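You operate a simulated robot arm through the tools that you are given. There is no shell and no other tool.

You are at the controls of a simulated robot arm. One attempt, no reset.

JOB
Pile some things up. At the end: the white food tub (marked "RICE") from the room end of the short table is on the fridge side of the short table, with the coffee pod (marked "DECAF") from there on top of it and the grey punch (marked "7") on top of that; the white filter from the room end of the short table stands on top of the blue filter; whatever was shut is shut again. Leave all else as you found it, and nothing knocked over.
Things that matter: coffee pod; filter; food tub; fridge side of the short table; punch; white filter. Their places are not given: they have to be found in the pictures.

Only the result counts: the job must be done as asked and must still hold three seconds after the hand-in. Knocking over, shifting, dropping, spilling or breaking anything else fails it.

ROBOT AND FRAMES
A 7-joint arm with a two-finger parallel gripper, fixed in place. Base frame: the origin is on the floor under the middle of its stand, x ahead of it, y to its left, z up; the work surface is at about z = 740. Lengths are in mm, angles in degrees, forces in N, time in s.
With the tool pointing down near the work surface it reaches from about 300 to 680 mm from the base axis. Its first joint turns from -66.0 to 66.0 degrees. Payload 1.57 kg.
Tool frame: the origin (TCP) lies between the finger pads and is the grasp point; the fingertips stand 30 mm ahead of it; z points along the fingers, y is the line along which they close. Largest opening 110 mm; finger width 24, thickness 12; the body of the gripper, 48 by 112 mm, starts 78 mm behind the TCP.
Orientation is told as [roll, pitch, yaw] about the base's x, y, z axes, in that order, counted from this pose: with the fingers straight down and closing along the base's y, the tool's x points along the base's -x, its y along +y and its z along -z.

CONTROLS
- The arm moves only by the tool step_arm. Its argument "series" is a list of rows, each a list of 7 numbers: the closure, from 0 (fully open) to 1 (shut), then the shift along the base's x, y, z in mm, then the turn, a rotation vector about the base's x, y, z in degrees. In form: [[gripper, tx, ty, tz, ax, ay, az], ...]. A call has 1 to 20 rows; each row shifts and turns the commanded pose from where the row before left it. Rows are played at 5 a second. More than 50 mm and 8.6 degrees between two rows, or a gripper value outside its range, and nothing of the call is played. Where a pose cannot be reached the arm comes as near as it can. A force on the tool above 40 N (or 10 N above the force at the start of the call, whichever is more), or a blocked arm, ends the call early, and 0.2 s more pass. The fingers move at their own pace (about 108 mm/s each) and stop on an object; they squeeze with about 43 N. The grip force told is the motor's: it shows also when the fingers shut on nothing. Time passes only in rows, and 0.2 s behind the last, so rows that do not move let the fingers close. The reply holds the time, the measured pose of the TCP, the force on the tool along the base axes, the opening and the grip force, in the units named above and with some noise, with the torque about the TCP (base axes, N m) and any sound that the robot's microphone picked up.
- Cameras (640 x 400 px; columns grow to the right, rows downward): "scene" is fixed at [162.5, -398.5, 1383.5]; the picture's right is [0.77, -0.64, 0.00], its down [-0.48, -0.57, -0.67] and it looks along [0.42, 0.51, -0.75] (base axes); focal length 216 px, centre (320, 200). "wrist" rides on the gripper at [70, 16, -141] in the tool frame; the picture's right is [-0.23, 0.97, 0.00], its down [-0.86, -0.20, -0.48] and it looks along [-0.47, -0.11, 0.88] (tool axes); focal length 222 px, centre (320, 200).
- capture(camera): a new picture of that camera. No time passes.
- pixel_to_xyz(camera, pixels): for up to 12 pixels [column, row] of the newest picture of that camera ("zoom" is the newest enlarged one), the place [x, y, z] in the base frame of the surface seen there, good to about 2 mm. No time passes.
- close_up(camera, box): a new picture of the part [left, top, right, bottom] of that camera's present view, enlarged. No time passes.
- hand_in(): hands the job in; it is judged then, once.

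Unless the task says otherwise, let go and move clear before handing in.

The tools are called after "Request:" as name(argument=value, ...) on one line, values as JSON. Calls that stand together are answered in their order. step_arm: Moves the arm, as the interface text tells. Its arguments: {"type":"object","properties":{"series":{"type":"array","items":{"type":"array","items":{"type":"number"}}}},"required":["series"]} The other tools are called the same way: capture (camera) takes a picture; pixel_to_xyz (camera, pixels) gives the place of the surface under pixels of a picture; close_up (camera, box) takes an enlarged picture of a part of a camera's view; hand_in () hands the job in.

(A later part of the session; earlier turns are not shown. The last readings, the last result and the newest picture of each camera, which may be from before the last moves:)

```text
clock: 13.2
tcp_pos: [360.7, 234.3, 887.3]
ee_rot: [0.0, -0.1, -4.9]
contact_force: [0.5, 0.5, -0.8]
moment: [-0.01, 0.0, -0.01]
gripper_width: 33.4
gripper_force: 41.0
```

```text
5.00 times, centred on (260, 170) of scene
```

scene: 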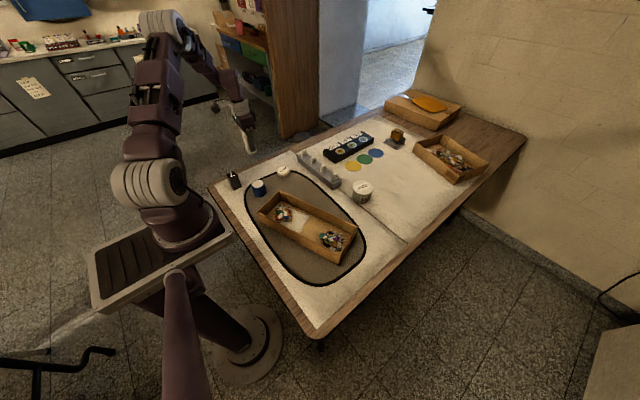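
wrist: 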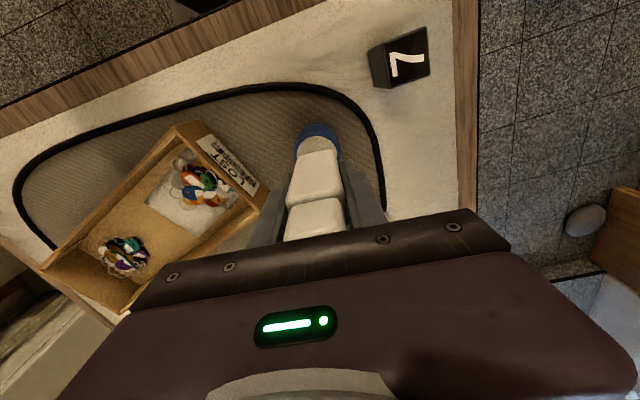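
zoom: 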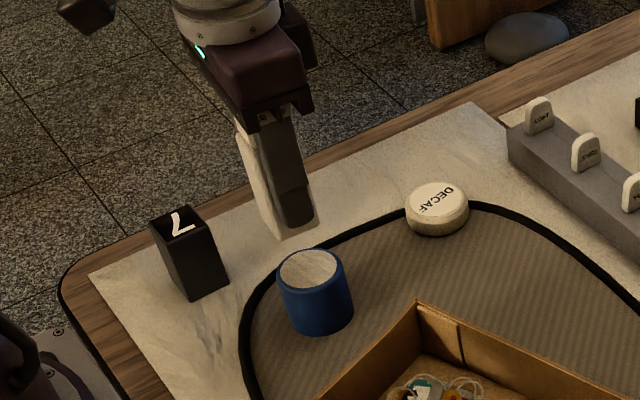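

The filter is over the blue one. Lowering most of the way (38 mm) and then rechecking the pose.

Request:
step_arm(series=[[1, 0, 0, -15, 0, 0, 0], [1, 0, 0, -15, 0, 0, 0], [1, 0, 0, -8, 0, 0, 0], [1, 0, 0, 0, 0, 0, 0]])

Request:
capture(camera="wrist")

Request:
close_up(camera="wrist", box=[270, 100, 370, 200])

Request:
close_up(camera="scene", box=[235, 155, 285, 205])

```text
clock: 14.2
tcp_pos: [360.4, 232.8, 846.1]
ee_rot: [-0.1, 0.0, -4.9]
contact_force: [-0.4, 0.1, -1.4]
moment: [-0.02, -0.02, -0.01]
gripper_width: 33.5
gripper_force: 41.4
```

```text
taken
```

wrist: 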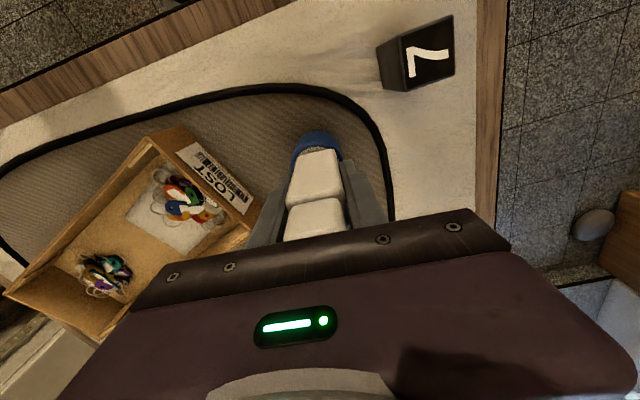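

```text
4.00 times, centred on (320, 150) of wrist
```

zoom: 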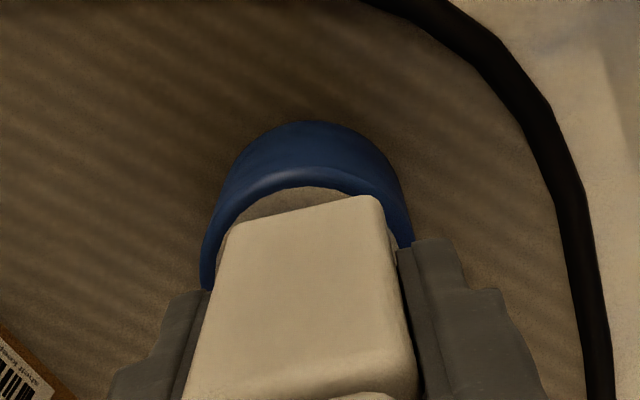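

```text
8.00 times, centred on (260, 180) of scene
```

zoom: 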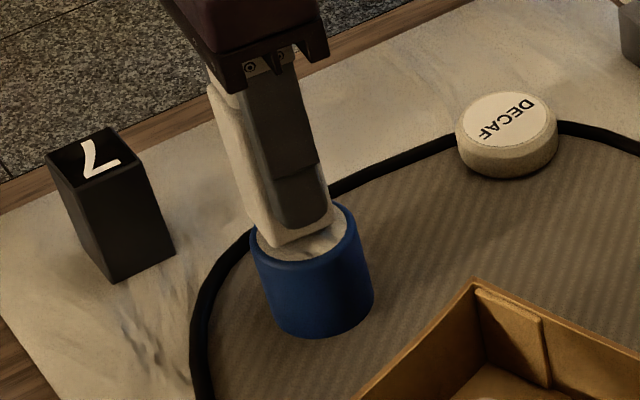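

Box is centred laterally over the blue disc (both centred near column 307 in the zoom), with a small gap left. Lowering in small steps until contact.

Request:
step_arm(series=[[1, 0, 0, -2, 0, 0, 0], [1, 0, 0, -2, 0, 0, 0], [1, 0, 0, -1, 0, 0, 0], [1, 0, 0, 0, 0, 0, 0]])

Request:
close_up(camera="scene", box=[235, 155, 285, 205])

```text
clock: 15.2
tcp_pos: [360.7, 234.0, 844.2]
ee_rot: [-0.1, 0.0, -4.9]
contact_force: [0.0, 0.5, -0.7]
moment: [-0.04, -0.03, 0.0]
gripper_width: 33.5
gripper_force: 41.2
```

```text
8.00 times, centred on (260, 180) of scene
```

zoom: 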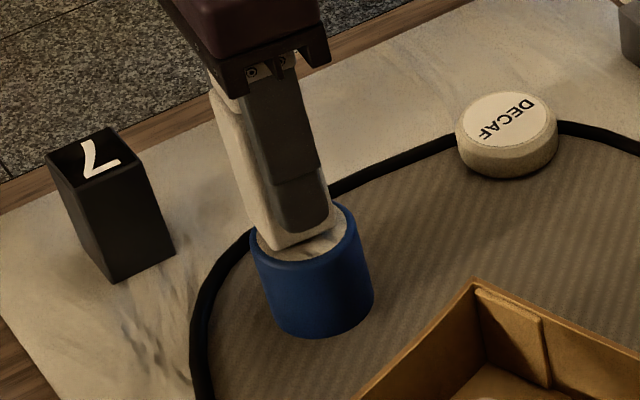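

No contact yet (Fz ≈ −0.7). Nudging −1.5 mm in y and continuing down in small steps.

Request:
step_arm(series=[[1, 0, -1.5, 0, 0, 0, 0], [1, 0, 0, -1, 0, 0, 0], [1, 0, 0, -1, 0, 0, 0], [1, 0, 0, 0, 0, 0, 0]])

Request:
step_arm(series=[[1, 0, 0, 0, 0, 0, 0]])

Request:
close_up(camera="scene", box=[240, 160, 280, 200])

```text
clock: 16.2
tcp_pos: [360.6, 233.1, 842.6]
ee_rot: [-0.1, -0.1, -4.9]
contact_force: [-0.6, 0.0, -1.5]
moment: [-0.01, 0.03, -0.02]
gripper_width: 33.5
gripper_force: 41.7
```

```text
clock: 16.6
tcp_pos: [360.8, 233.7, 842.2]
ee_rot: [-0.1, 0.0, -4.9]
contact_force: [0.1, -0.1, -1.5]
moment: [-0.01, -0.01, -0.04]
gripper_width: 33.3
gripper_force: 41.0
```

```text
10.00 times, centred on (260, 180) of scene
```

zoom: 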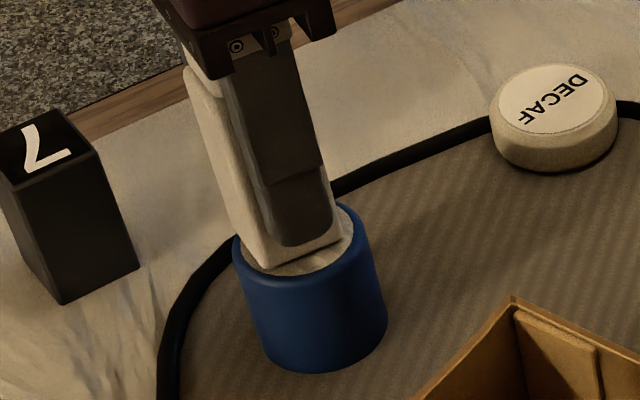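

Still no upward force; z≈842.3. Continuing 1 mm at a time.

Request:
step_arm(series=[[1, 0, 0, -1, 0, 0, 0], [1, 0, 0, -1, 0, 0, 0], [1, 0, 0, 0, 0, 0, 0]])

Request:
step_arm(series=[[1, 0, 0, 0, 0, 0, 0]])

Request:
close_up(camera="scene", box=[240, 160, 280, 200])

```text
clock: 17.4
tcp_pos: [359.5, 231.8, 840.0]
ee_rot: [-0.2, 0.0, -4.9]
contact_force: [-0.9, -0.4, 18.9]
moment: [0.01, 0.16, -0.05]
gripper_width: 33.5
gripper_force: 41.3
```

```text
clock: 17.8
tcp_pos: [361.7, 233.4, 840.4]
ee_rot: [-0.2, 0.0, -5.0]
contact_force: [-0.2, 1.2, 24.2]
moment: [0.06, 0.09, -0.01]
gripper_width: 33.4
gripper_force: 41.5
```

```text
10.00 times, centred on (260, 180) of scene
```

zoom: 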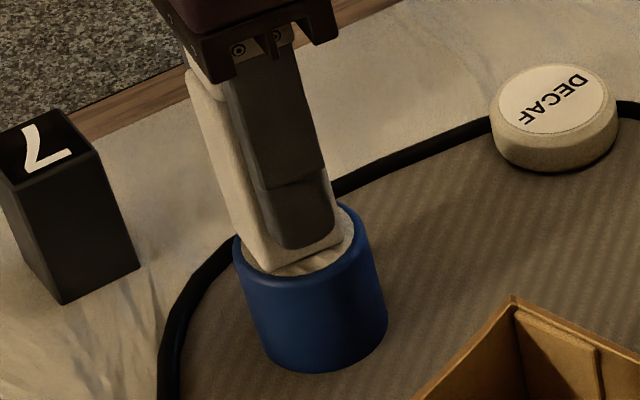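

Contact made (Fz≈24 N). Before releasing, I'll verify the box's centring on the blue disc with measured points.

Request:
pixel_to_xyz(camera="zoom", pixels=[[270, 266], [250, 225], [300, 255], [338, 240], [238, 245], [362, 225], [300, 272], [225, 180], [262, 255], [335, 225], [355, 250], [270, 300]])

Request:
close_up(camera="wrist", box=[280, 110, 360, 190])

```text
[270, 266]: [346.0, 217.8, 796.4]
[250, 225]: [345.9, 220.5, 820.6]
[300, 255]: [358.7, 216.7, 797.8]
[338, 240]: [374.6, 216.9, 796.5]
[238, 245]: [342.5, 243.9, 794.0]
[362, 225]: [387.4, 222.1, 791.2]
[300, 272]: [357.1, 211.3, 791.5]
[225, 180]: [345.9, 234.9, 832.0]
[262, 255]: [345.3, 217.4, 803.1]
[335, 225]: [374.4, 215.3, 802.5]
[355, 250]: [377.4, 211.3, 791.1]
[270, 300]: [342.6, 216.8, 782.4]
```

```text
5.00 times, centred on (320, 150) of wrist
```

zoom: 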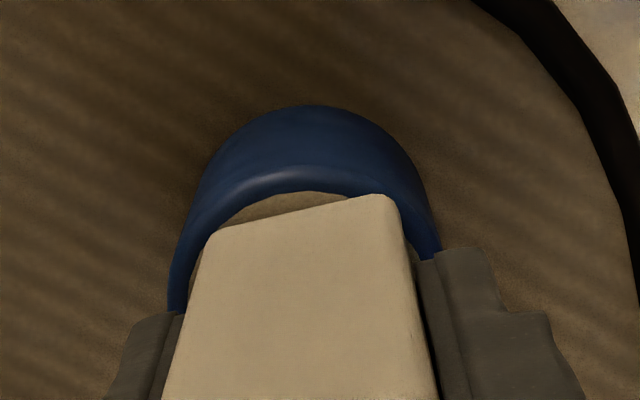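

The box base centre measures ≈(362.8,233.8) versus blue centre ≈(361,232.5): well within the disc. I'll ease off ~1 mm and release.

Request:
step_arm(series=[[1, 0, 0, 0.9, 0, 0, 0], [1, 0, 0, 0, 0, 0, 0]])

```text
clock: 18.4
tcp_pos: [359.9, 233.2, 840.8]
ee_rot: [-0.1, 0.1, -4.9]
contact_force: [1.6, 0.1, 16.0]
moment: [-0.01, -0.13, -0.02]
gripper_width: 33.5
gripper_force: 41.4
```

Request:
step_arm(series=[[1, 0, 0, 0.6, 0, 0, 0], [1, 0, 0, 0, 0, 0, 0]])

```text
clock: 19.0
tcp_pos: [360.3, 232.4, 840.7]
ee_rot: [-0.1, 0.1, -4.9]
contact_force: [0.9, 0.0, 1.4]
moment: [0.08, -0.04, -0.04]
gripper_width: 33.2
gripper_force: 41.1
```

Contact force has dropped to ~1 N, so the filter rests lightly on the blue one. Opening the fingers in steps.

Request:
step_arm(series=[[0.66, 0, 0, 0, 0, 0, 0], [0.6, 0, 0, 0, 0, 0, 0], [0.5, 0, 0, 0, 0, 0, 0], [0.4, 0, 0, 0, 0, 0, 0], [0.4, 0, 0, 0, 0, 0, 0]])

Request:
capture(camera="wrist")

Request:
close_up(camera="scene", box=[235, 145, 285, 205])

```text
clock: 20.2
tcp_pos: [360.5, 232.4, 840.5]
ee_rot: [-0.1, -0.1, -4.9]
contact_force: [-0.3, -0.2, -0.6]
moment: [0.01, 0.0, -0.02]
gripper_width: 66.2
gripper_force: 0.1
```

```text
taken
```

wrist: 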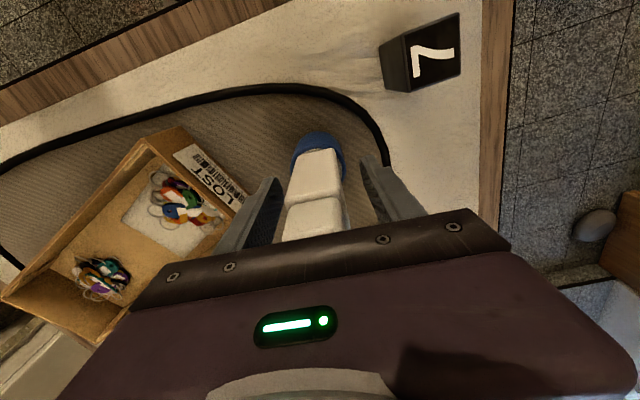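

```text
6.67 times, centred on (260, 175) of scene
```

zoom: 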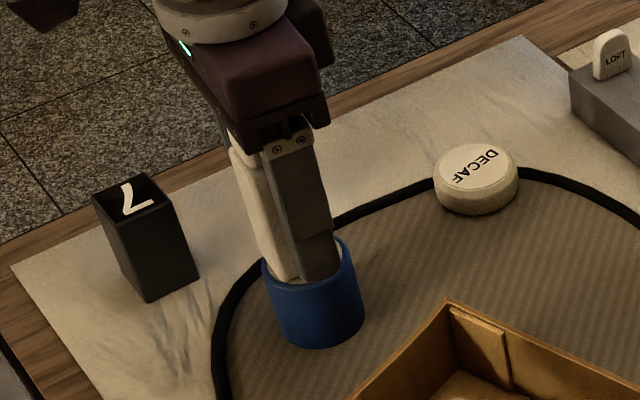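

The white filter stands on its own. Raising straight up 140 mm to clear it.

Request:
step_arm(series=[[0.4, 0, 0, 10, 0, 0, 0], [0.4, 0, 0, 20, 0, 0, 0], [0.4, 0, 0, 30, 0, 0, 0], [0.4, 0, 0, 30, 0, 0, 0], [0.4, 0, 0, 30, 0, 0, 0], [0.4, 0, 0, 30, 0, 0, 0], [0, 0, 0, 0, 0, 0, 0]])

Request:
close_up(camera="scene", box=[225, 120, 295, 210])

Request:
capture(camera="wrist")

```text
clock: 21.8
tcp_pos: [360.3, 233.3, 994.3]
ee_rot: [-0.2, 0.0, -4.9]
contact_force: [0.7, 0.3, 0.7]
moment: [-0.02, 0.0, 0.0]
gripper_width: 109.9
gripper_force: 0.0
```

```text
4.44 times, centred on (260, 165) of scene
```

zoom: 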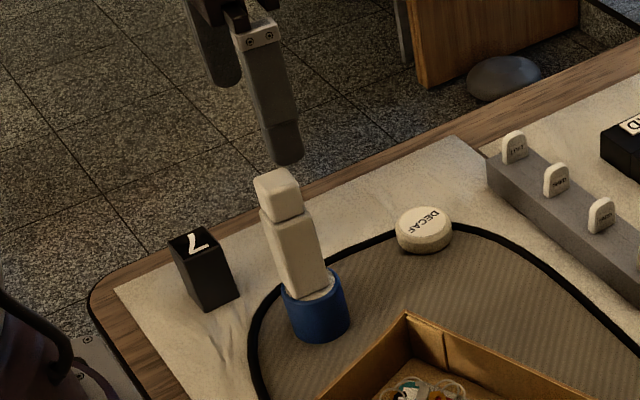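

```text
taken
```

wrist: 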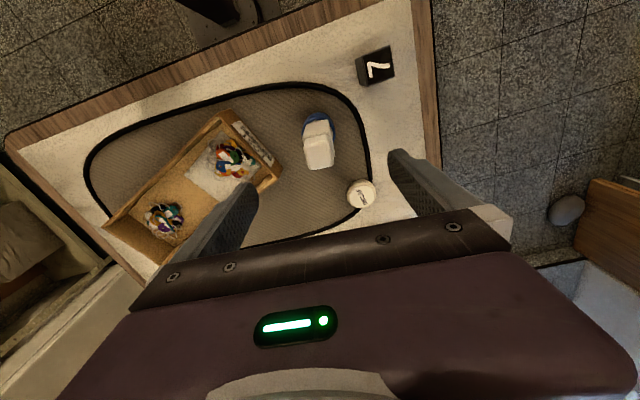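

White filter stands on the blue one. Now moving high across to above the RICE tub at (657,−48), turning yaw back to 0.

Request:
step_arm(series=[[0, 15, -14, 0, 0, 0, 0], [0, 30, -28, 0, 0, 0, 0.5], [0, 30, -28, 0, 0, 0, 0.5], [0, 30, -28, -5, 0, 0, 0.5], [0, 30, -28, -5, 0, 0, 0.5], [0, 30, -28, -5, 0, 0, 0.5], [0, 30, -28, -10, 0, 0, 0.5], [0, 30, -28, -10, 0, 0, 0.5], [0, 30, -28, -10, 0, 0, 0.5], [0, 30, -28, -10, 0, 0, 0.5], [0, 11.7, -15.3, -10, 0, 0, 0.4], [0, 0, 0, 0, 0, 0, 0]])

Request:
capture(camera="scene")

Request:
capture(camera="wrist")

```text
clock: 24.4
tcp_pos: [656.5, -49.0, 926.7]
ee_rot: [0.0, 0.1, 0.0]
contact_force: [0.1, 0.2, 0.2]
moment: [0.02, 0.01, 0.04]
gripper_width: 110.1
gripper_force: 0.1
```

```text
taken
```

scene: 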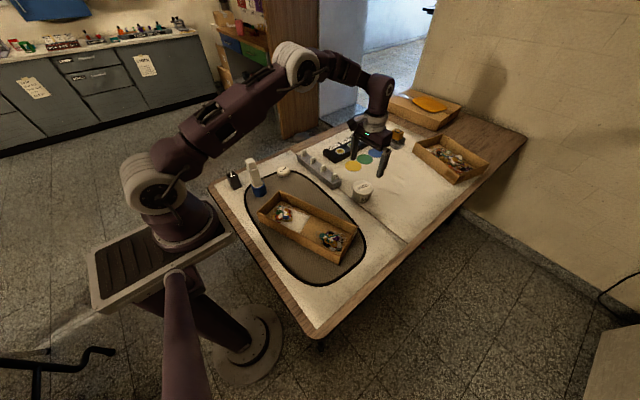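

```text
taken
```

wrist: 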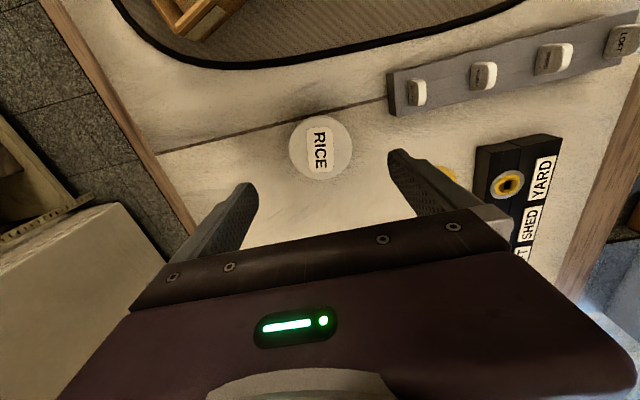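

RICE tub at (320,148). Refining its centre from this view and checking finger clearance to the grey rack end at (400,100).

Request:
close_up(camera="wrist", box=[270, 100, 370, 200])

Request:
pixel_to_xyz(camera="wrist", pixels=[[291, 148], [351, 148], [320, 119], [320, 178], [300, 127], [340, 127], [300, 170], [341, 170], [320, 148], [392, 100], [395, 75], [400, 113]])

```text
4.00 times, centred on (320, 150) of wrist
```

zoom: 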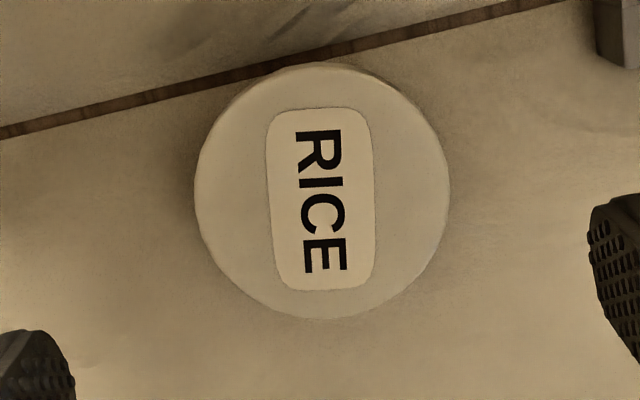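

```text
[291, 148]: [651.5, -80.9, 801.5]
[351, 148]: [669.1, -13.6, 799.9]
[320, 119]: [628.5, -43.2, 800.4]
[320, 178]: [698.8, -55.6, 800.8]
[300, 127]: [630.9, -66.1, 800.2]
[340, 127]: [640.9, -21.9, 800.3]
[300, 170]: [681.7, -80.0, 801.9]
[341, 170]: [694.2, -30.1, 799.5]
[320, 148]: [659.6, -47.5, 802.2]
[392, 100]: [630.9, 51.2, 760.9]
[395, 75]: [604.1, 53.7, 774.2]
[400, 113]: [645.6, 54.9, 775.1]
```

Tub centre refines to (662,−49). Shifting +5 mm in x and descending to TCP z≈778.

Request:
step_arm(series=[[0, 5.5, 0, -20, 0, 0, 0], [0, 0, 0, -30, 0, 0, 0], [0, 0, 0, -30, 0, 0, 0], [0, 0, 0, -30, 0, 0, 0], [0, 0, 0, -20, 0, 0, 0], [0, 0, 0, -12, 0, 0, 0], [0, 0, 0, -6, 0, 0, 0], [0, 0, 0, 0, 0, 0, 0]])

Request:
close_up(camera="scene", box=[320, 130, 420, 220])

Request:
capture(camera="wrist")

```text
clock: 26.2
tcp_pos: [661.4, -47.1, 777.5]
ee_rot: [-0.3, 0.0, 0.0]
contact_force: [-0.4, -0.5, -0.3]
moment: [-0.01, 0.0, -0.02]
gripper_width: 110.1
gripper_force: 0.0
```

```text
4.44 times, centred on (370, 175) of scene
```

zoom: 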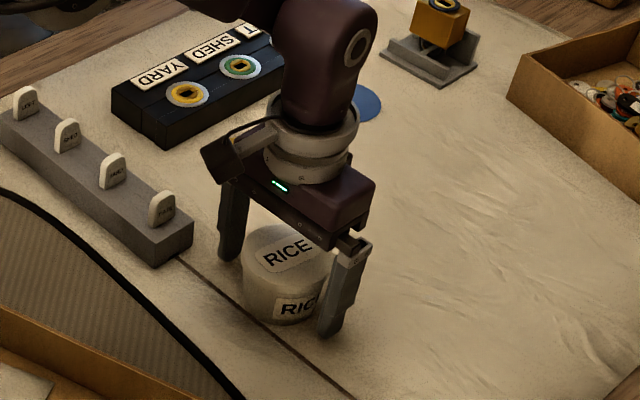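

```text
taken
```

wrist: 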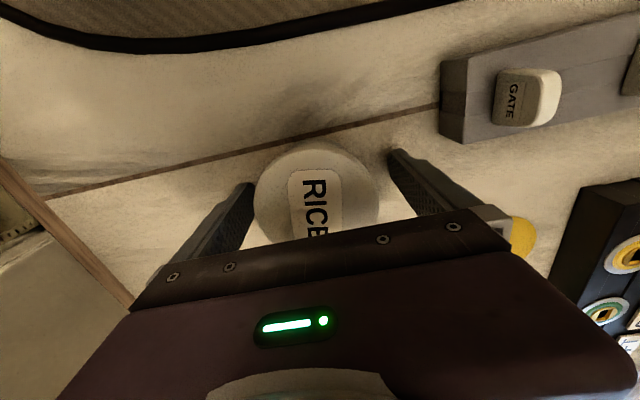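

Fingers straddle the tub evenly. Closing.

Request:
step_arm(series=[[0.2, 0, 0, 0, 0, 0, 0], [0.3, 0, 0, 0, 0, 0, 0], [0.35, 0, 0, 0, 0, 0, 0], [1, 0, 0, 0, 0, 0, 0], [1, 0, 0, 0, 0, 0, 0], [1, 0, 0, 0, 0, 0, 0]])

```text
clock: 27.6
tcp_pos: [661.1, -47.3, 776.9]
ee_rot: [-0.2, 0.0, 0.0]
contact_force: [0.1, -1.5, 1.5]
moment: [-0.03, -0.02, -0.03]
gripper_width: 76.5
gripper_force: 43.4
```

Gripped at 76.5 mm, 43 N. Lifting slowly.

Request:
step_arm(series=[[1, 0, 0, 5, 0, 0, 0], [1, 0, 0, 10, 0, 0, 0], [1, 0, 0, 20, 0, 0, 0], [1, 0, 0, 25, 0, 0, 0], [1, 0, 0, 0, 0, 0, 0]])

Request:
close_up(camera="scene", box=[320, 130, 420, 220])

Request:
capture(camera="wrist")

```text
clock: 28.8
tcp_pos: [661.8, -47.7, 837.3]
ee_rot: [-0.1, 0.0, 0.1]
contact_force: [-0.4, 0.8, -2.3]
moment: [-0.03, 0.0, -0.03]
gripper_width: 76.7
gripper_force: 43.2
```

```text
4.44 times, centred on (370, 175) of scene
```

zoom: 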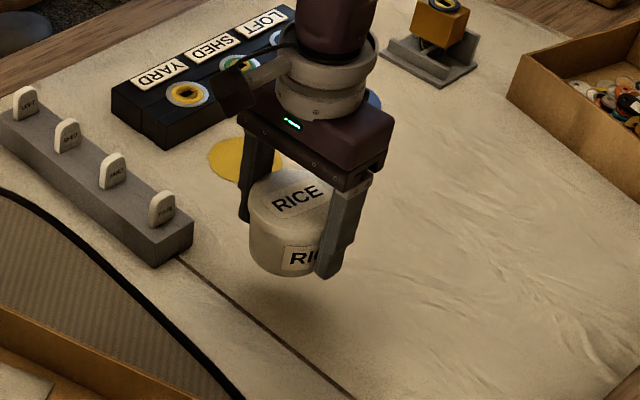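

```text
taken
```

wrist: 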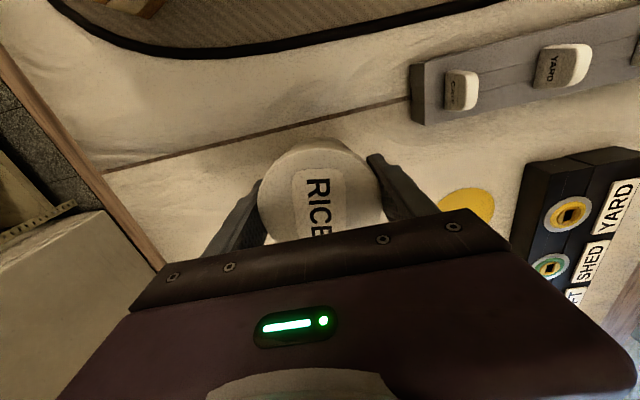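

Tub held level (weight ≈2–3 N). Moving to the fridge-side spot (577,−220) at this height.

Request:
step_arm(series=[[1, -6, -12, 0, 0, 0, 0], [1, -12, -24, 0, 0, 0, 0], [1, -13, -27, 0, 0, 0, 0], [1, -14, -29, 0, 0, 0, 0], [1, -14, -29, 0, 0, 0, 0], [1, -13, -27, 0, 0, 0, 0], [1, -8, -16, 0, 0, 0, 0], [1, -4, -8, 0, 0, 0, 0], [1, 0, 0, 0, 0, 0, 0]])

Request:
capture(camera="scene")

Request:
capture(camera="wrist")

```text
clock: 30.8
tcp_pos: [579.3, -222.6, 839.4]
ee_rot: [-0.1, 0.1, 0.0]
contact_force: [0.0, 0.5, -2.2]
moment: [-0.01, 0.01, 0.0]
gripper_width: 76.7
gripper_force: 42.9
```

```text
taken
```

scene: 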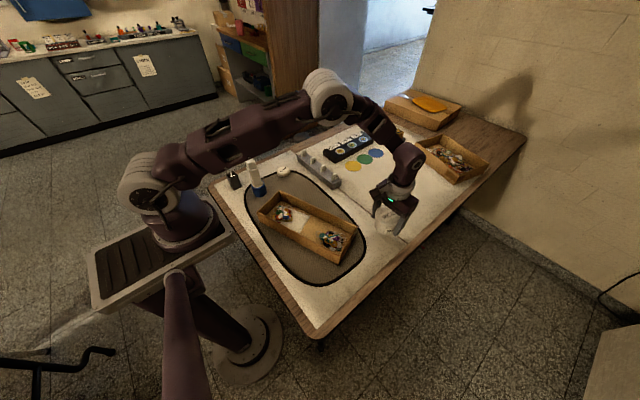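

```text
taken
```

wrist: 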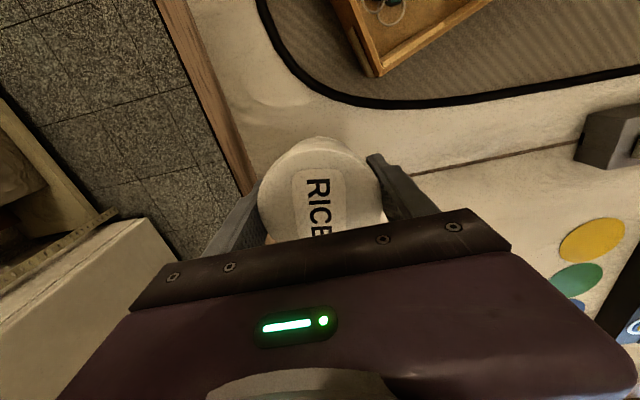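

Tub is above the target area. I'll check distances to the cloth edge, mat edge and seam before lowering.

Request:
pixel_to_xyz(camera="wrist", pixels=[[205, 100], [225, 150], [180, 100], [290, 120], [275, 50], [340, 110], [420, 175], [372, 70], [240, 115], [400, 150], [230, 200], [250, 190]])

```text
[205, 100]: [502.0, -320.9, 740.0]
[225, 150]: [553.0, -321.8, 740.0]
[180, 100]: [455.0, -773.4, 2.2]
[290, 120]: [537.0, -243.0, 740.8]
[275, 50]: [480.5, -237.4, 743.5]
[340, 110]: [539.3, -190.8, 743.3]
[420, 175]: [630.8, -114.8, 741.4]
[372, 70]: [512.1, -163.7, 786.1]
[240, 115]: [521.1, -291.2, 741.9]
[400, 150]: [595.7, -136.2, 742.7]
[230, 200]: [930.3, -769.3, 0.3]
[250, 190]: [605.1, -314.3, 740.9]
```

All clear: mat edge is ≥50 mm from the tub centre and the table edge is at y≈−320. Lowering to just above the surface, then gently to contact.

Request:
step_arm(series=[[1, 0, 0, -15, 0, 0, 0], [1, 0, 0, -20, 0, 0, 0], [1, 0, 0, -14, 0, 0, 0], [1, 0, 0, -6, 0, 0, 0], [1, 0, 0, 0, 0, 0, 0]])

Request:
step_arm(series=[[1, 0, 0, -1.5, 0, 0, 0], [1, 0, 0, -1.5, 0, 0, 0], [1, 0, 0, 0, 0, 0, 0]])

```text
clock: 32.0
tcp_pos: [578.8, -220.5, 783.1]
ee_rot: [-0.2, 0.0, -0.1]
contact_force: [0.3, 0.4, -1.9]
moment: [0.01, -0.03, 0.0]
gripper_width: 76.6
gripper_force: 43.3
```

```text
clock: 32.8
tcp_pos: [578.7, -221.2, 780.0]
ee_rot: [-0.1, -0.1, 0.0]
contact_force: [0.0, 0.1, -2.6]
moment: [-0.02, -0.02, -0.01]
gripper_width: 76.4
gripper_force: 43.3
```

Request:
step_arm(series=[[1, 0, 0, -1, 0, 0, 0], [1, 0, 0, -1, 0, 0, 0], [1, 0, 0, 0, 0, 0, 0]])

```text
clock: 33.6
tcp_pos: [579.0, -220.7, 777.5]
ee_rot: [-0.1, 0.0, 0.1]
contact_force: [-0.7, 0.1, -2.0]
moment: [0.03, -0.01, 0.0]
gripper_width: 76.6
gripper_force: 42.9
```

Still carrying the weight (Fz ≈ −2 N) at z≈777.5. One more small step down.

Request:
step_arm(series=[[1, 0, 0, -0.8, 0, 0, 0], [1, 0, 0, 0, 0, 0, 0]])

```text
clock: 34.2
tcp_pos: [579.2, -220.1, 777.6]
ee_rot: [-0.2, 0.1, 0.0]
contact_force: [-2.1, -0.6, 4.8]
moment: [0.03, 0.04, 0.0]
gripper_width: 76.8
gripper_force: 42.9
```

Contact (Fz ≈ +4.8 N): the tub is on the table. Opening the gripper.

Request:
step_arm(series=[[0.28, 0, 0, 0, 0, 0, 0], [0.2, 0, 0, 0, 0, 0, 0], [0.1, 0, 0, 0, 0, 0, 0], [0, 0, 0, 0, 0, 0, 0], [0, 0, 0, 0, 0, 0, 0]])

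Request:
step_arm(series=[[0, 0, 0, 10, 0, 0, 0], [0, 0, 0, 25, 0, 0, 0], [0, 0, 0, 30, 0, 0, 0], [0, 0, 0, 30, 0, 0, 0], [0, 0, 0, 30, 0, 0, 0], [0, 0, 0, 0, 0, 0, 0]])

Request:
capture(camera="wrist")

Request:
capture(camera="scene")

```text
clock: 35.4
tcp_pos: [580.2, -220.9, 776.6]
ee_rot: [-0.1, 0.0, 0.1]
contact_force: [0.0, 0.1, 0.1]
moment: [0.01, 0.0, 0.02]
gripper_width: 110.1
gripper_force: 0.0
```

```text
clock: 36.8
tcp_pos: [579.3, -220.4, 902.9]
ee_rot: [-0.1, 0.0, 0.0]
contact_force: [0.2, -1.1, -0.1]
moment: [-0.03, 0.05, -0.02]
gripper_width: 110.2
gripper_force: 0.0
```

```text
taken
```

wrist: 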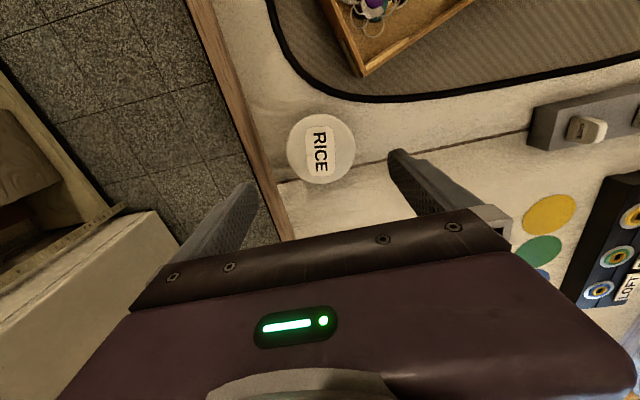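

```text
taken
```

scene: 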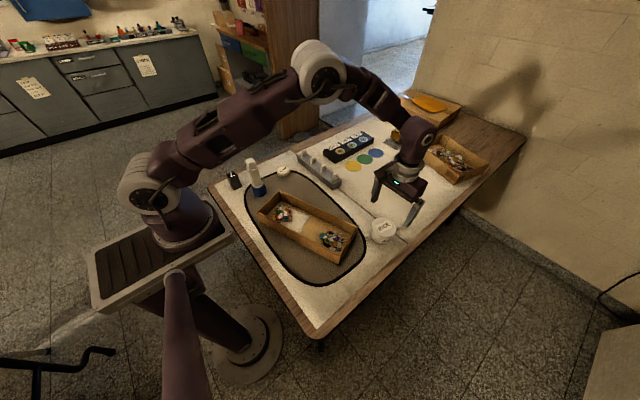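

The tub now stands on the fridge side at wrist (320,148). Measuring its top centre for the next placements.

Request:
close_up(camera="wrist", box=[280, 110, 360, 190])

Request:
pixel_to_xyz(camera="zoom", pixels=[[160, 200], [485, 200], [320, 30], [320, 360], [200, 90], [440, 90], [210, 310], [440, 310], [320, 200], [250, 200], [320, 120], [400, 250]])

```text
5.00 times, centred on (320, 150) of wrist
```

zoom: 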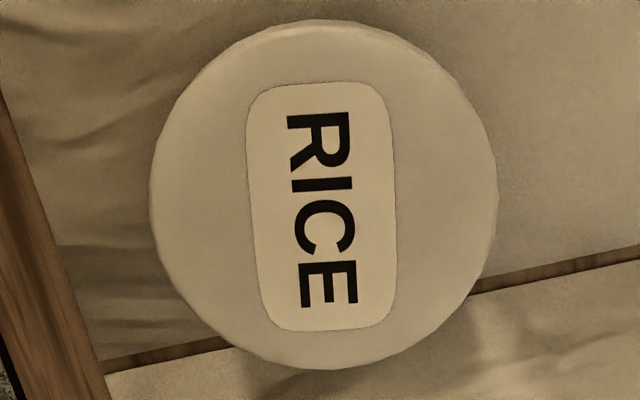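

```text
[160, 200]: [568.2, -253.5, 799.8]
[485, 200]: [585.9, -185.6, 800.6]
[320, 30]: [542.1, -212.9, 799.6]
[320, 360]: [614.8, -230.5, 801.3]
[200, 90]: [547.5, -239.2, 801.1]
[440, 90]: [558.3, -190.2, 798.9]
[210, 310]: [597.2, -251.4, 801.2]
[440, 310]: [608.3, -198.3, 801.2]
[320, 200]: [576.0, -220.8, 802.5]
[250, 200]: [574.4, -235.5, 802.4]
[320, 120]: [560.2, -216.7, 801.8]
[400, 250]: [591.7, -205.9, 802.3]
```

Tub top centre is (578,−220), z≈802. Next, the DECAF pod at (502,271): moving over at z≈920.

Request:
step_arm(series=[[0, -3, 20, 10, 0, 0, 0], [0, -6, 40, 10, 0, 0, 0], [0, -6.5, 42, 0, 0, 0, 0], [0, -6.5, 42, 0, 0, 0, 0], [0, -6.5, 42, 0, 0, 0, 0], [0, -6.5, 42, 0, 0, 0, 0], [0, -6.5, 42, 0, 0, 0, 0], [0, -6.5, 42, 0, 0, 0, 0], [0, -6.5, 42, 0, 0, 0, 0], [0, -6.5, 42, 0, 0, 0, 0], [0, -6.5, 42, 0, 0, 0, 0], [0, -6, 35, 0, 0, 0, 0], [0, -3.5, 18.5, 0, 0, 0, 0], [0, 0, 0, 0, 0, 0, 0]])

Request:
capture(camera="wrist")

Request:
capture(camera="scene")

```text
clock: 39.8
tcp_pos: [501.4, 273.7, 920.9]
ee_rot: [-0.3, 0.0, 0.0]
contact_force: [0.0, 0.0, -0.6]
moment: [-0.02, -0.01, -0.04]
gripper_width: 109.9
gripper_force: 0.1
```

```text
taken
```

wrist: 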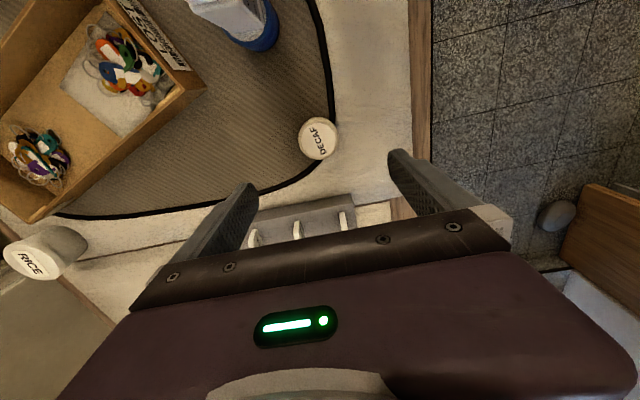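

```text
taken
```

scene: 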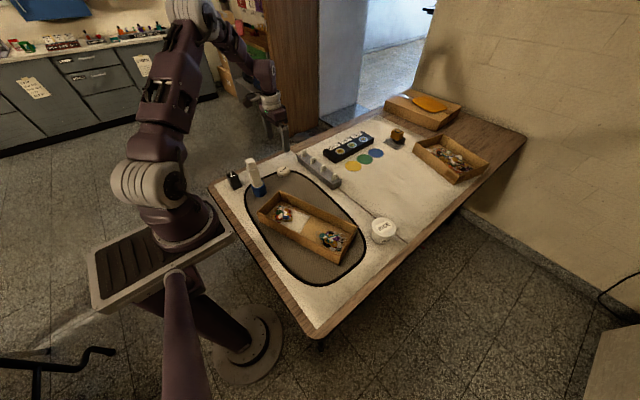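

Pod is at wrist (318,138). I'll measure its edges from here for exact centring and the mat height beneath.

Request:
close_up(camera="wrist", box=[286, 106, 350, 170])

Request:
pixel_to_xyz(camera="zoom", pixels=[[205, 200], [440, 205], [320, 90], [320, 320], [240, 120], [400, 120], [240, 290], [410, 290], [320, 200], [150, 200], [390, 60], [500, 200]])

Request:
close_up(camera="scene", box=[268, 155, 300, 185])

```text
6.25 times, centred on (318, 138) of wrist
```

zoom: 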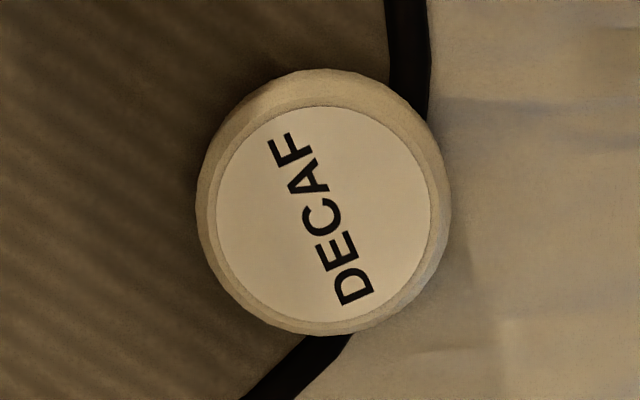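

```text
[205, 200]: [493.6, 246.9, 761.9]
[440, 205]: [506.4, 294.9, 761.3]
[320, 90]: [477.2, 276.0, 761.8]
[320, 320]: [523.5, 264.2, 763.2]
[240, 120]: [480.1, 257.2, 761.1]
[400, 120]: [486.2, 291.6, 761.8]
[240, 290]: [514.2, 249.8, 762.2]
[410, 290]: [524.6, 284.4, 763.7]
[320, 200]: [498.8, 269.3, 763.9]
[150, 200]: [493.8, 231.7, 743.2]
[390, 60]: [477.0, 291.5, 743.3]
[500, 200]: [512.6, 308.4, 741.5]
```

```text
13.33 times, centred on (284, 170) of scene
```

zoom: 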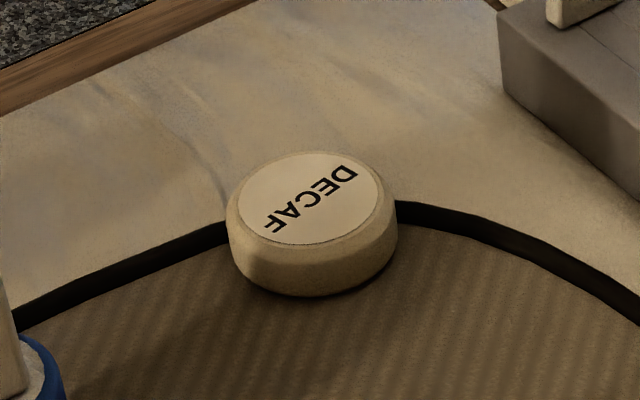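

Pod centre ≈(501,270.5), top z≈763.5, sitting on the mat edge (z≈743). Descending to TCP z≈775 with a small y correction.

Request:
step_arm(series=[[0, -0.5, -2, -30, 0, 0, 0], [0, 0, 0, -30, 0, 0, 0], [0, 0, 0, -30, 0, 0, 0], [0, 0, 0, -25, 0, 0, 0], [0, 0, 0, -16, 0, 0, 0], [0, 0, 0, -8, 0, 0, 0], [0, 0, 0, 0, 0, 0, 0]])

Request:
capture(camera="wrist")

Request:
close_up(camera="scene", box=[230, 110, 320, 200])

```text
clock: 41.4
tcp_pos: [500.5, 269.8, 782.9]
ee_rot: [-0.1, -0.1, 0.0]
contact_force: [0.5, -0.1, -0.3]
moment: [0.02, 0.0, -0.01]
gripper_width: 110.2
gripper_force: 0.0
```

```text
taken
```

wrist: 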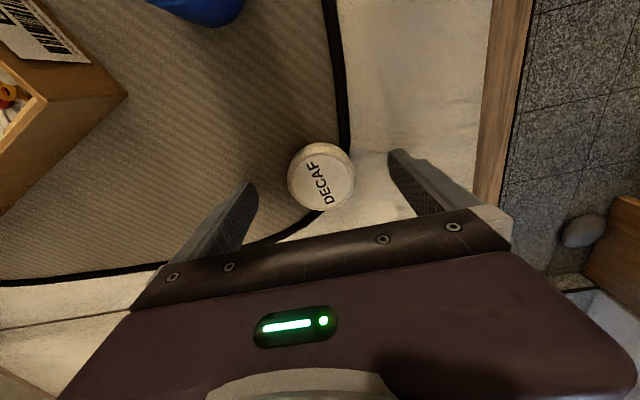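

```text
4.44 times, centred on (275, 155) of scene
```

zoom: 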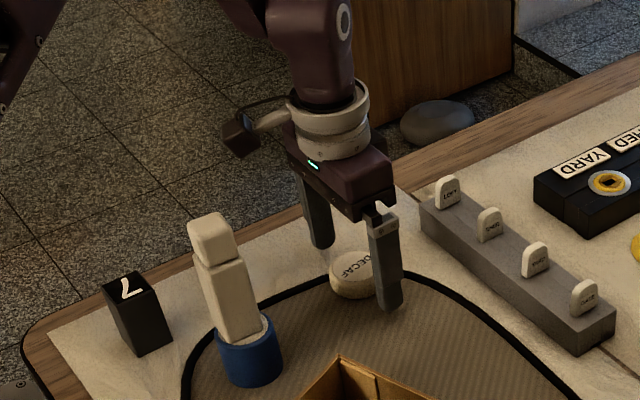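

Pod is centred between the fingers. Lowering the last 8 mm, then closing.

Request:
step_arm(series=[[0, 0, 0.5, -4, 0, 0, 0], [0, 0, 0, -4, 0, 0, 0], [0, 0, 0, 0, 0, 0, 0]])

Request:
step_arm(series=[[0.3, 0, 0, 0, 0, 0, 0], [0.45, 0, 0, 0, 0, 0, 0], [0.52, 0, 0, 0, 0, 0, 0], [1, 0, 0, 0, 0, 0, 0], [1, 0, 0, 0, 0, 0, 0], [1, 0, 0, 0, 0, 0, 0]])

Request:
capture(camera="wrist")

Request:
close_up(camera="scene", box=[250, 130, 310, 190])

```text
clock: 42.2
tcp_pos: [501.0, 269.3, 775.4]
ee_rot: [-0.2, 0.0, -0.1]
contact_force: [0.1, -0.6, 0.4]
moment: [0.02, -0.01, -0.02]
gripper_width: 109.8
gripper_force: 0.1
```

```text
clock: 43.6
tcp_pos: [500.2, 270.2, 774.6]
ee_rot: [-0.1, 0.0, 0.0]
contact_force: [0.2, 0.2, 0.6]
moment: [0.01, 0.01, -0.01]
gripper_width: 54.0
gripper_force: 43.1
```

```text
taken
```

wrist: 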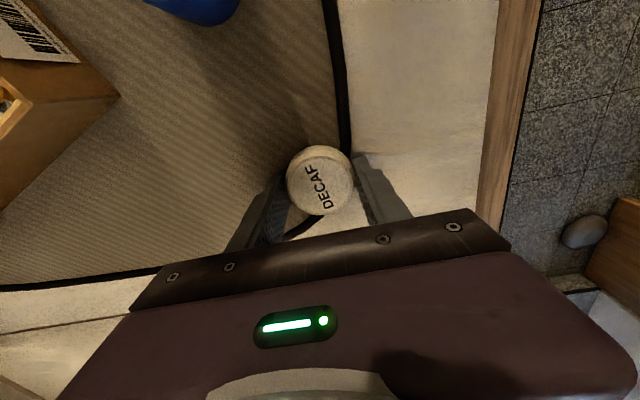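

```text
6.67 times, centred on (280, 160) of scene
```

zoom: 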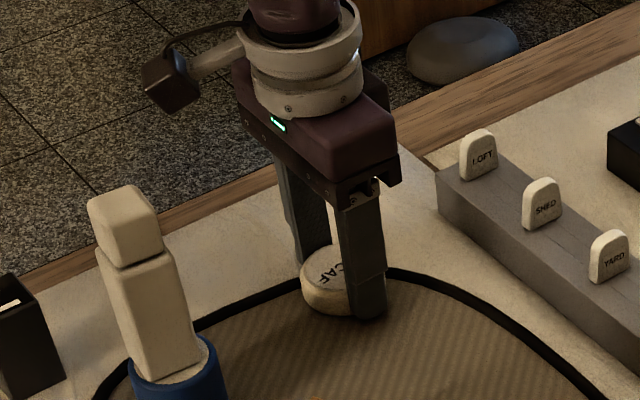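

Gripped at 54 mm width. Lifting slowly 90 mm.

Request:
step_arm(series=[[1, 0, 0, 5, 0, 0, 0], [1, 0, 0, 10, 0, 0, 0], [1, 0, 0, 20, 0, 0, 0], [1, 0, 0, 25, 0, 0, 0], [1, 0, 0, 25, 0, 0, 0], [1, 0, 0, 15, 0, 0, 0], [1, 0, 0, 0, 0, 0, 0]])

Request:
capture(camera="wrist")

Request:
close_up(camera="scene", box=[230, 110, 320, 200])

```text
clock: 45.2
tcp_pos: [500.3, 268.6, 875.4]
ee_rot: [-0.2, 0.0, 0.0]
contact_force: [-0.4, 0.2, -0.6]
moment: [-0.01, 0.03, 0.0]
gripper_width: 54.1
gripper_force: 42.7
```

```text
taken
```

wrist: 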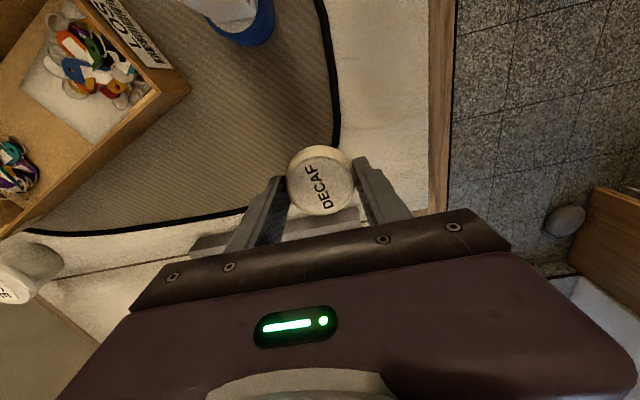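

```text
4.44 times, centred on (275, 155) of scene
```

zoom: 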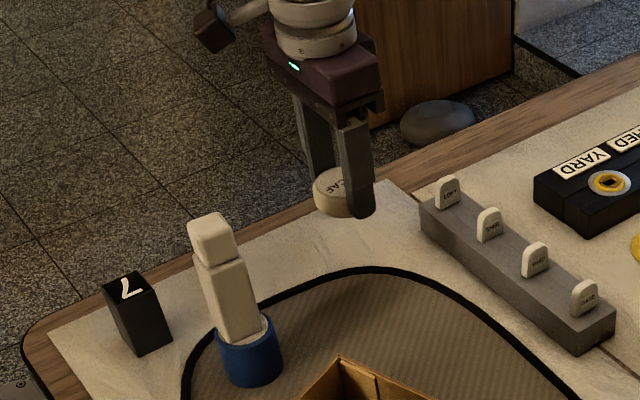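

Pod is held level. I'll measure its position relative to the TCP while in the air to place it precisely.

Request:
close_up(camera="wrist", box=[280, 140, 360, 220])

Request:
pixel_to_xyz(camera="zoom", pixels=[[175, 210], [470, 200], [320, 100], [320, 340], [330, 230], [250, 230], [400, 230], [330, 170], [330, 300], [240, 300], [420, 310], [320, 60]])

```text
5.00 times, centred on (320, 180) of wrist
```

zoom: 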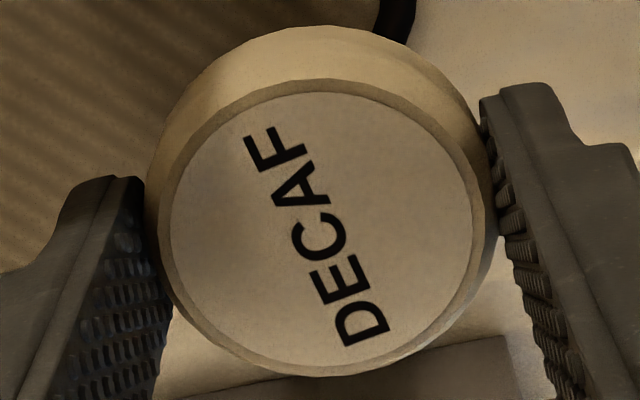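

```text
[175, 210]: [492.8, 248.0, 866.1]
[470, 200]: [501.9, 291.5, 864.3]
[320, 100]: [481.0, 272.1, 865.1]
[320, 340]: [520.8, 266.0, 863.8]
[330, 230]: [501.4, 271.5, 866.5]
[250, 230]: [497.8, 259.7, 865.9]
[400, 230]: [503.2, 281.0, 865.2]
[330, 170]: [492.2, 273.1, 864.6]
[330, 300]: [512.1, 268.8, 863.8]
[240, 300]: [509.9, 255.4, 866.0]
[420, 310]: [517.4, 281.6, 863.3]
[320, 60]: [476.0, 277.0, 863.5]
```

Pod centre ≈ TCP + (0.5, 0.5), bottom about 32 mm below TCP. Carrying it over to the tub at (578,−220).

Request:
step_arm(series=[[1, 3, -15, 5, 0, 0, 0], [1, 5, -30, 10, 0, 0, 0], [1, 6, -38, 0, 0, 0, 0], [1, 6, -40, 0, 0, 0, 0], [1, 6, -40, 0, 0, 0, 0], [1, 6, -40, 0, 0, 0, 0], [1, 6, -40, 0, 0, 0, 0], [1, 6, -40, 0, 0, 0, 0], [1, 6, -40, 0, 0, 0, 0], [1, 6, -40, 0, 0, 0, 0], [1, 6, -40, 0, 0, 0, 0], [1, 6, -37, 0, 0, 0, 0], [1, 5, -30, 0, 0, 0, 0], [1, 3.5, -16, 0, 0, 0, 0], [1, 1, -4, 0, 0, 0, 0], [1, 0, 0, 0, 0, 0, 0]])

Request:
capture(camera="wrist")

Request:
close_up(camera="scene", box=[340, 170, 440, 260])

```text
clock: 48.6
tcp_pos: [578.9, -222.2, 890.3]
ee_rot: [-0.1, 0.0, 0.0]
contact_force: [-0.2, -0.3, 0.1]
moment: [0.04, 0.02, -0.01]
gripper_width: 53.7
gripper_force: 43.0
```

```text
taken
```

wrist: 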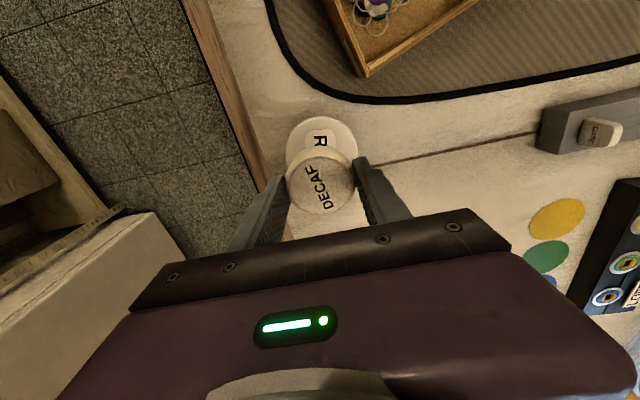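

```text
4.44 times, centred on (390, 215) of scene
```

zoom: 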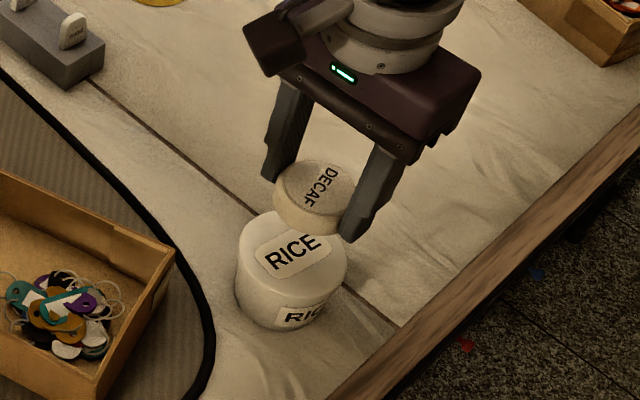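

Lined up above the tub. Lowering 48 mm first, then checking alignment.

Request:
step_arm(series=[[1, 0, 0, -15, 0, 0, 0], [1, 0, 0, -18, 0, 0, 0], [1, 0, 0, -12, 0, 0, 0], [1, 0, 0, -3, 0, 0, 0], [1, 0, 0, 0, 0, 0, 0]])

Request:
close_up(camera="wrist", box=[260, 110, 380, 230])

Request:
close_up(camera="scene", box=[350, 185, 420, 255])

```text
clock: 49.8
tcp_pos: [580.3, -221.2, 842.6]
ee_rot: [0.0, 0.0, 0.0]
contact_force: [-0.5, 0.2, -0.7]
moment: [0.01, 0.05, -0.04]
gripper_width: 53.7
gripper_force: 42.4
```

```text
3.33 times, centred on (320, 170) of wrist
```

zoom: 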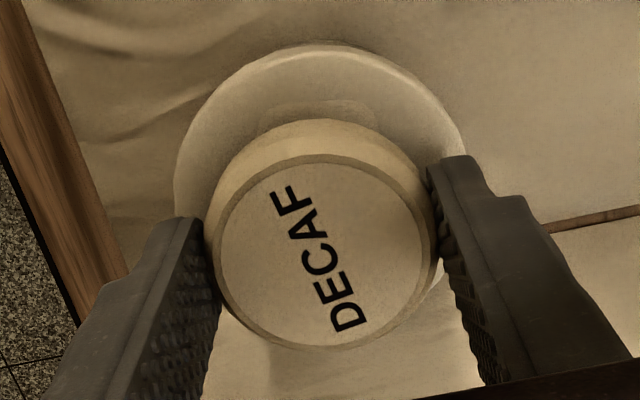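

```text
5.71 times, centred on (385, 220) of scene
```

zoom: 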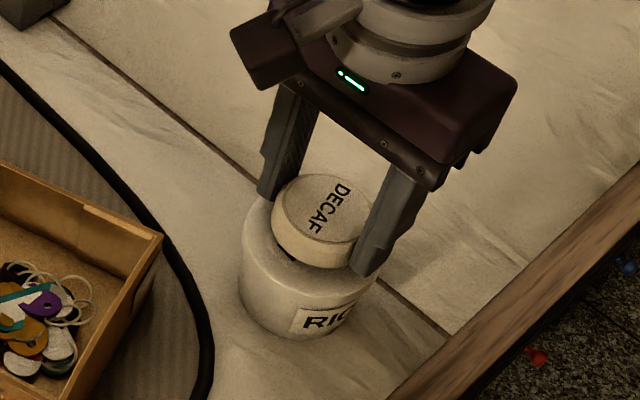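

Request:
close_up(camera="wrist", box=[260, 110, 380, 230])

Request:
pixel_to_xyz(camera="zoom", pixels=[[222, 250], [422, 240], [320, 166], [320, 345], [322, 252], [180, 190], [460, 140], [320, 50], [240, 80], [400, 72], [200, 130], [440, 290]])

```text
3.33 times, centred on (320, 170) of wrist
```

zoom: 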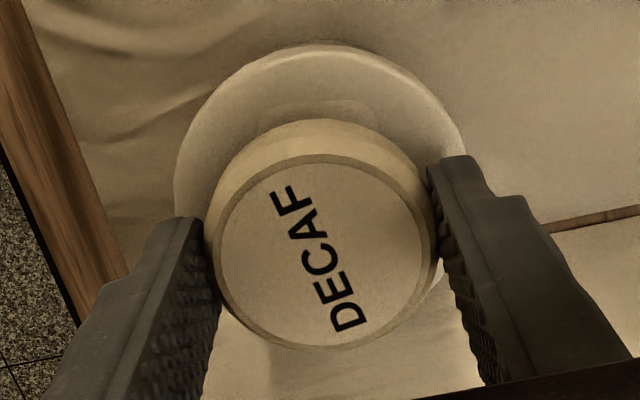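

```text
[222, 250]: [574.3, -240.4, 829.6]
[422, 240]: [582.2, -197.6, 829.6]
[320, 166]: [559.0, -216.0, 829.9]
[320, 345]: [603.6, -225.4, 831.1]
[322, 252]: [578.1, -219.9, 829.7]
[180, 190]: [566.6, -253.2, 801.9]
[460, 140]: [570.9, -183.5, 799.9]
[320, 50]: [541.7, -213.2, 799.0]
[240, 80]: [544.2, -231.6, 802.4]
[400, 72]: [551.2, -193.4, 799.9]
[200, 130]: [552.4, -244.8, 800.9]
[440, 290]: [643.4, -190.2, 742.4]
```

Pod centre (579.5,−220) vs tub centre (578,−220): fine. Shifting −1 in x and lowering to contact.

Request:
step_arm(series=[[1, -1, 0, -2, 0, 0, 0], [1, 0, 0, -2, 0, 0, 0], [1, 0, 0, -1, 0, 0, 0], [1, 0, 0, 0, 0, 0, 0]])

Request:
step_arm(series=[[1, 0, 0, -1, 0, 0, 0], [1, 0, 0, 0, 0, 0, 0]])

```text
clock: 50.8
tcp_pos: [576.6, -221.1, 836.7]
ee_rot: [-0.2, 0.0, 0.1]
contact_force: [0.7, 0.4, -0.1]
moment: [-0.05, -0.02, -0.01]
gripper_width: 53.5
gripper_force: 43.0
```

```text
clock: 51.4
tcp_pos: [578.0, -220.6, 835.6]
ee_rot: [-0.3, 0.1, 0.0]
contact_force: [1.0, 0.3, 1.2]
moment: [0.03, 0.0, -0.02]
gripper_width: 54.0
gripper_force: 42.4
```

Request:
step_arm(series=[[1, 0, 0, -1, 0, 0, 0], [1, 0, 0, 0, 0, 0, 0]])

Request:
close_up(camera="scene", box=[360, 195, 410, 245])

```text
clock: 52.0
tcp_pos: [578.4, -221.2, 836.7]
ee_rot: [-0.2, -0.1, 0.1]
contact_force: [-3.8, -1.3, 11.5]
moment: [0.04, 0.17, 0.0]
gripper_width: 53.9
gripper_force: 42.8
```

```text
8.00 times, centred on (385, 220) of scene
```

zoom: 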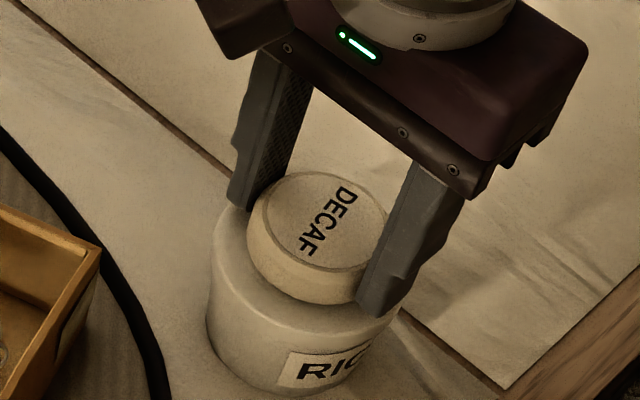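

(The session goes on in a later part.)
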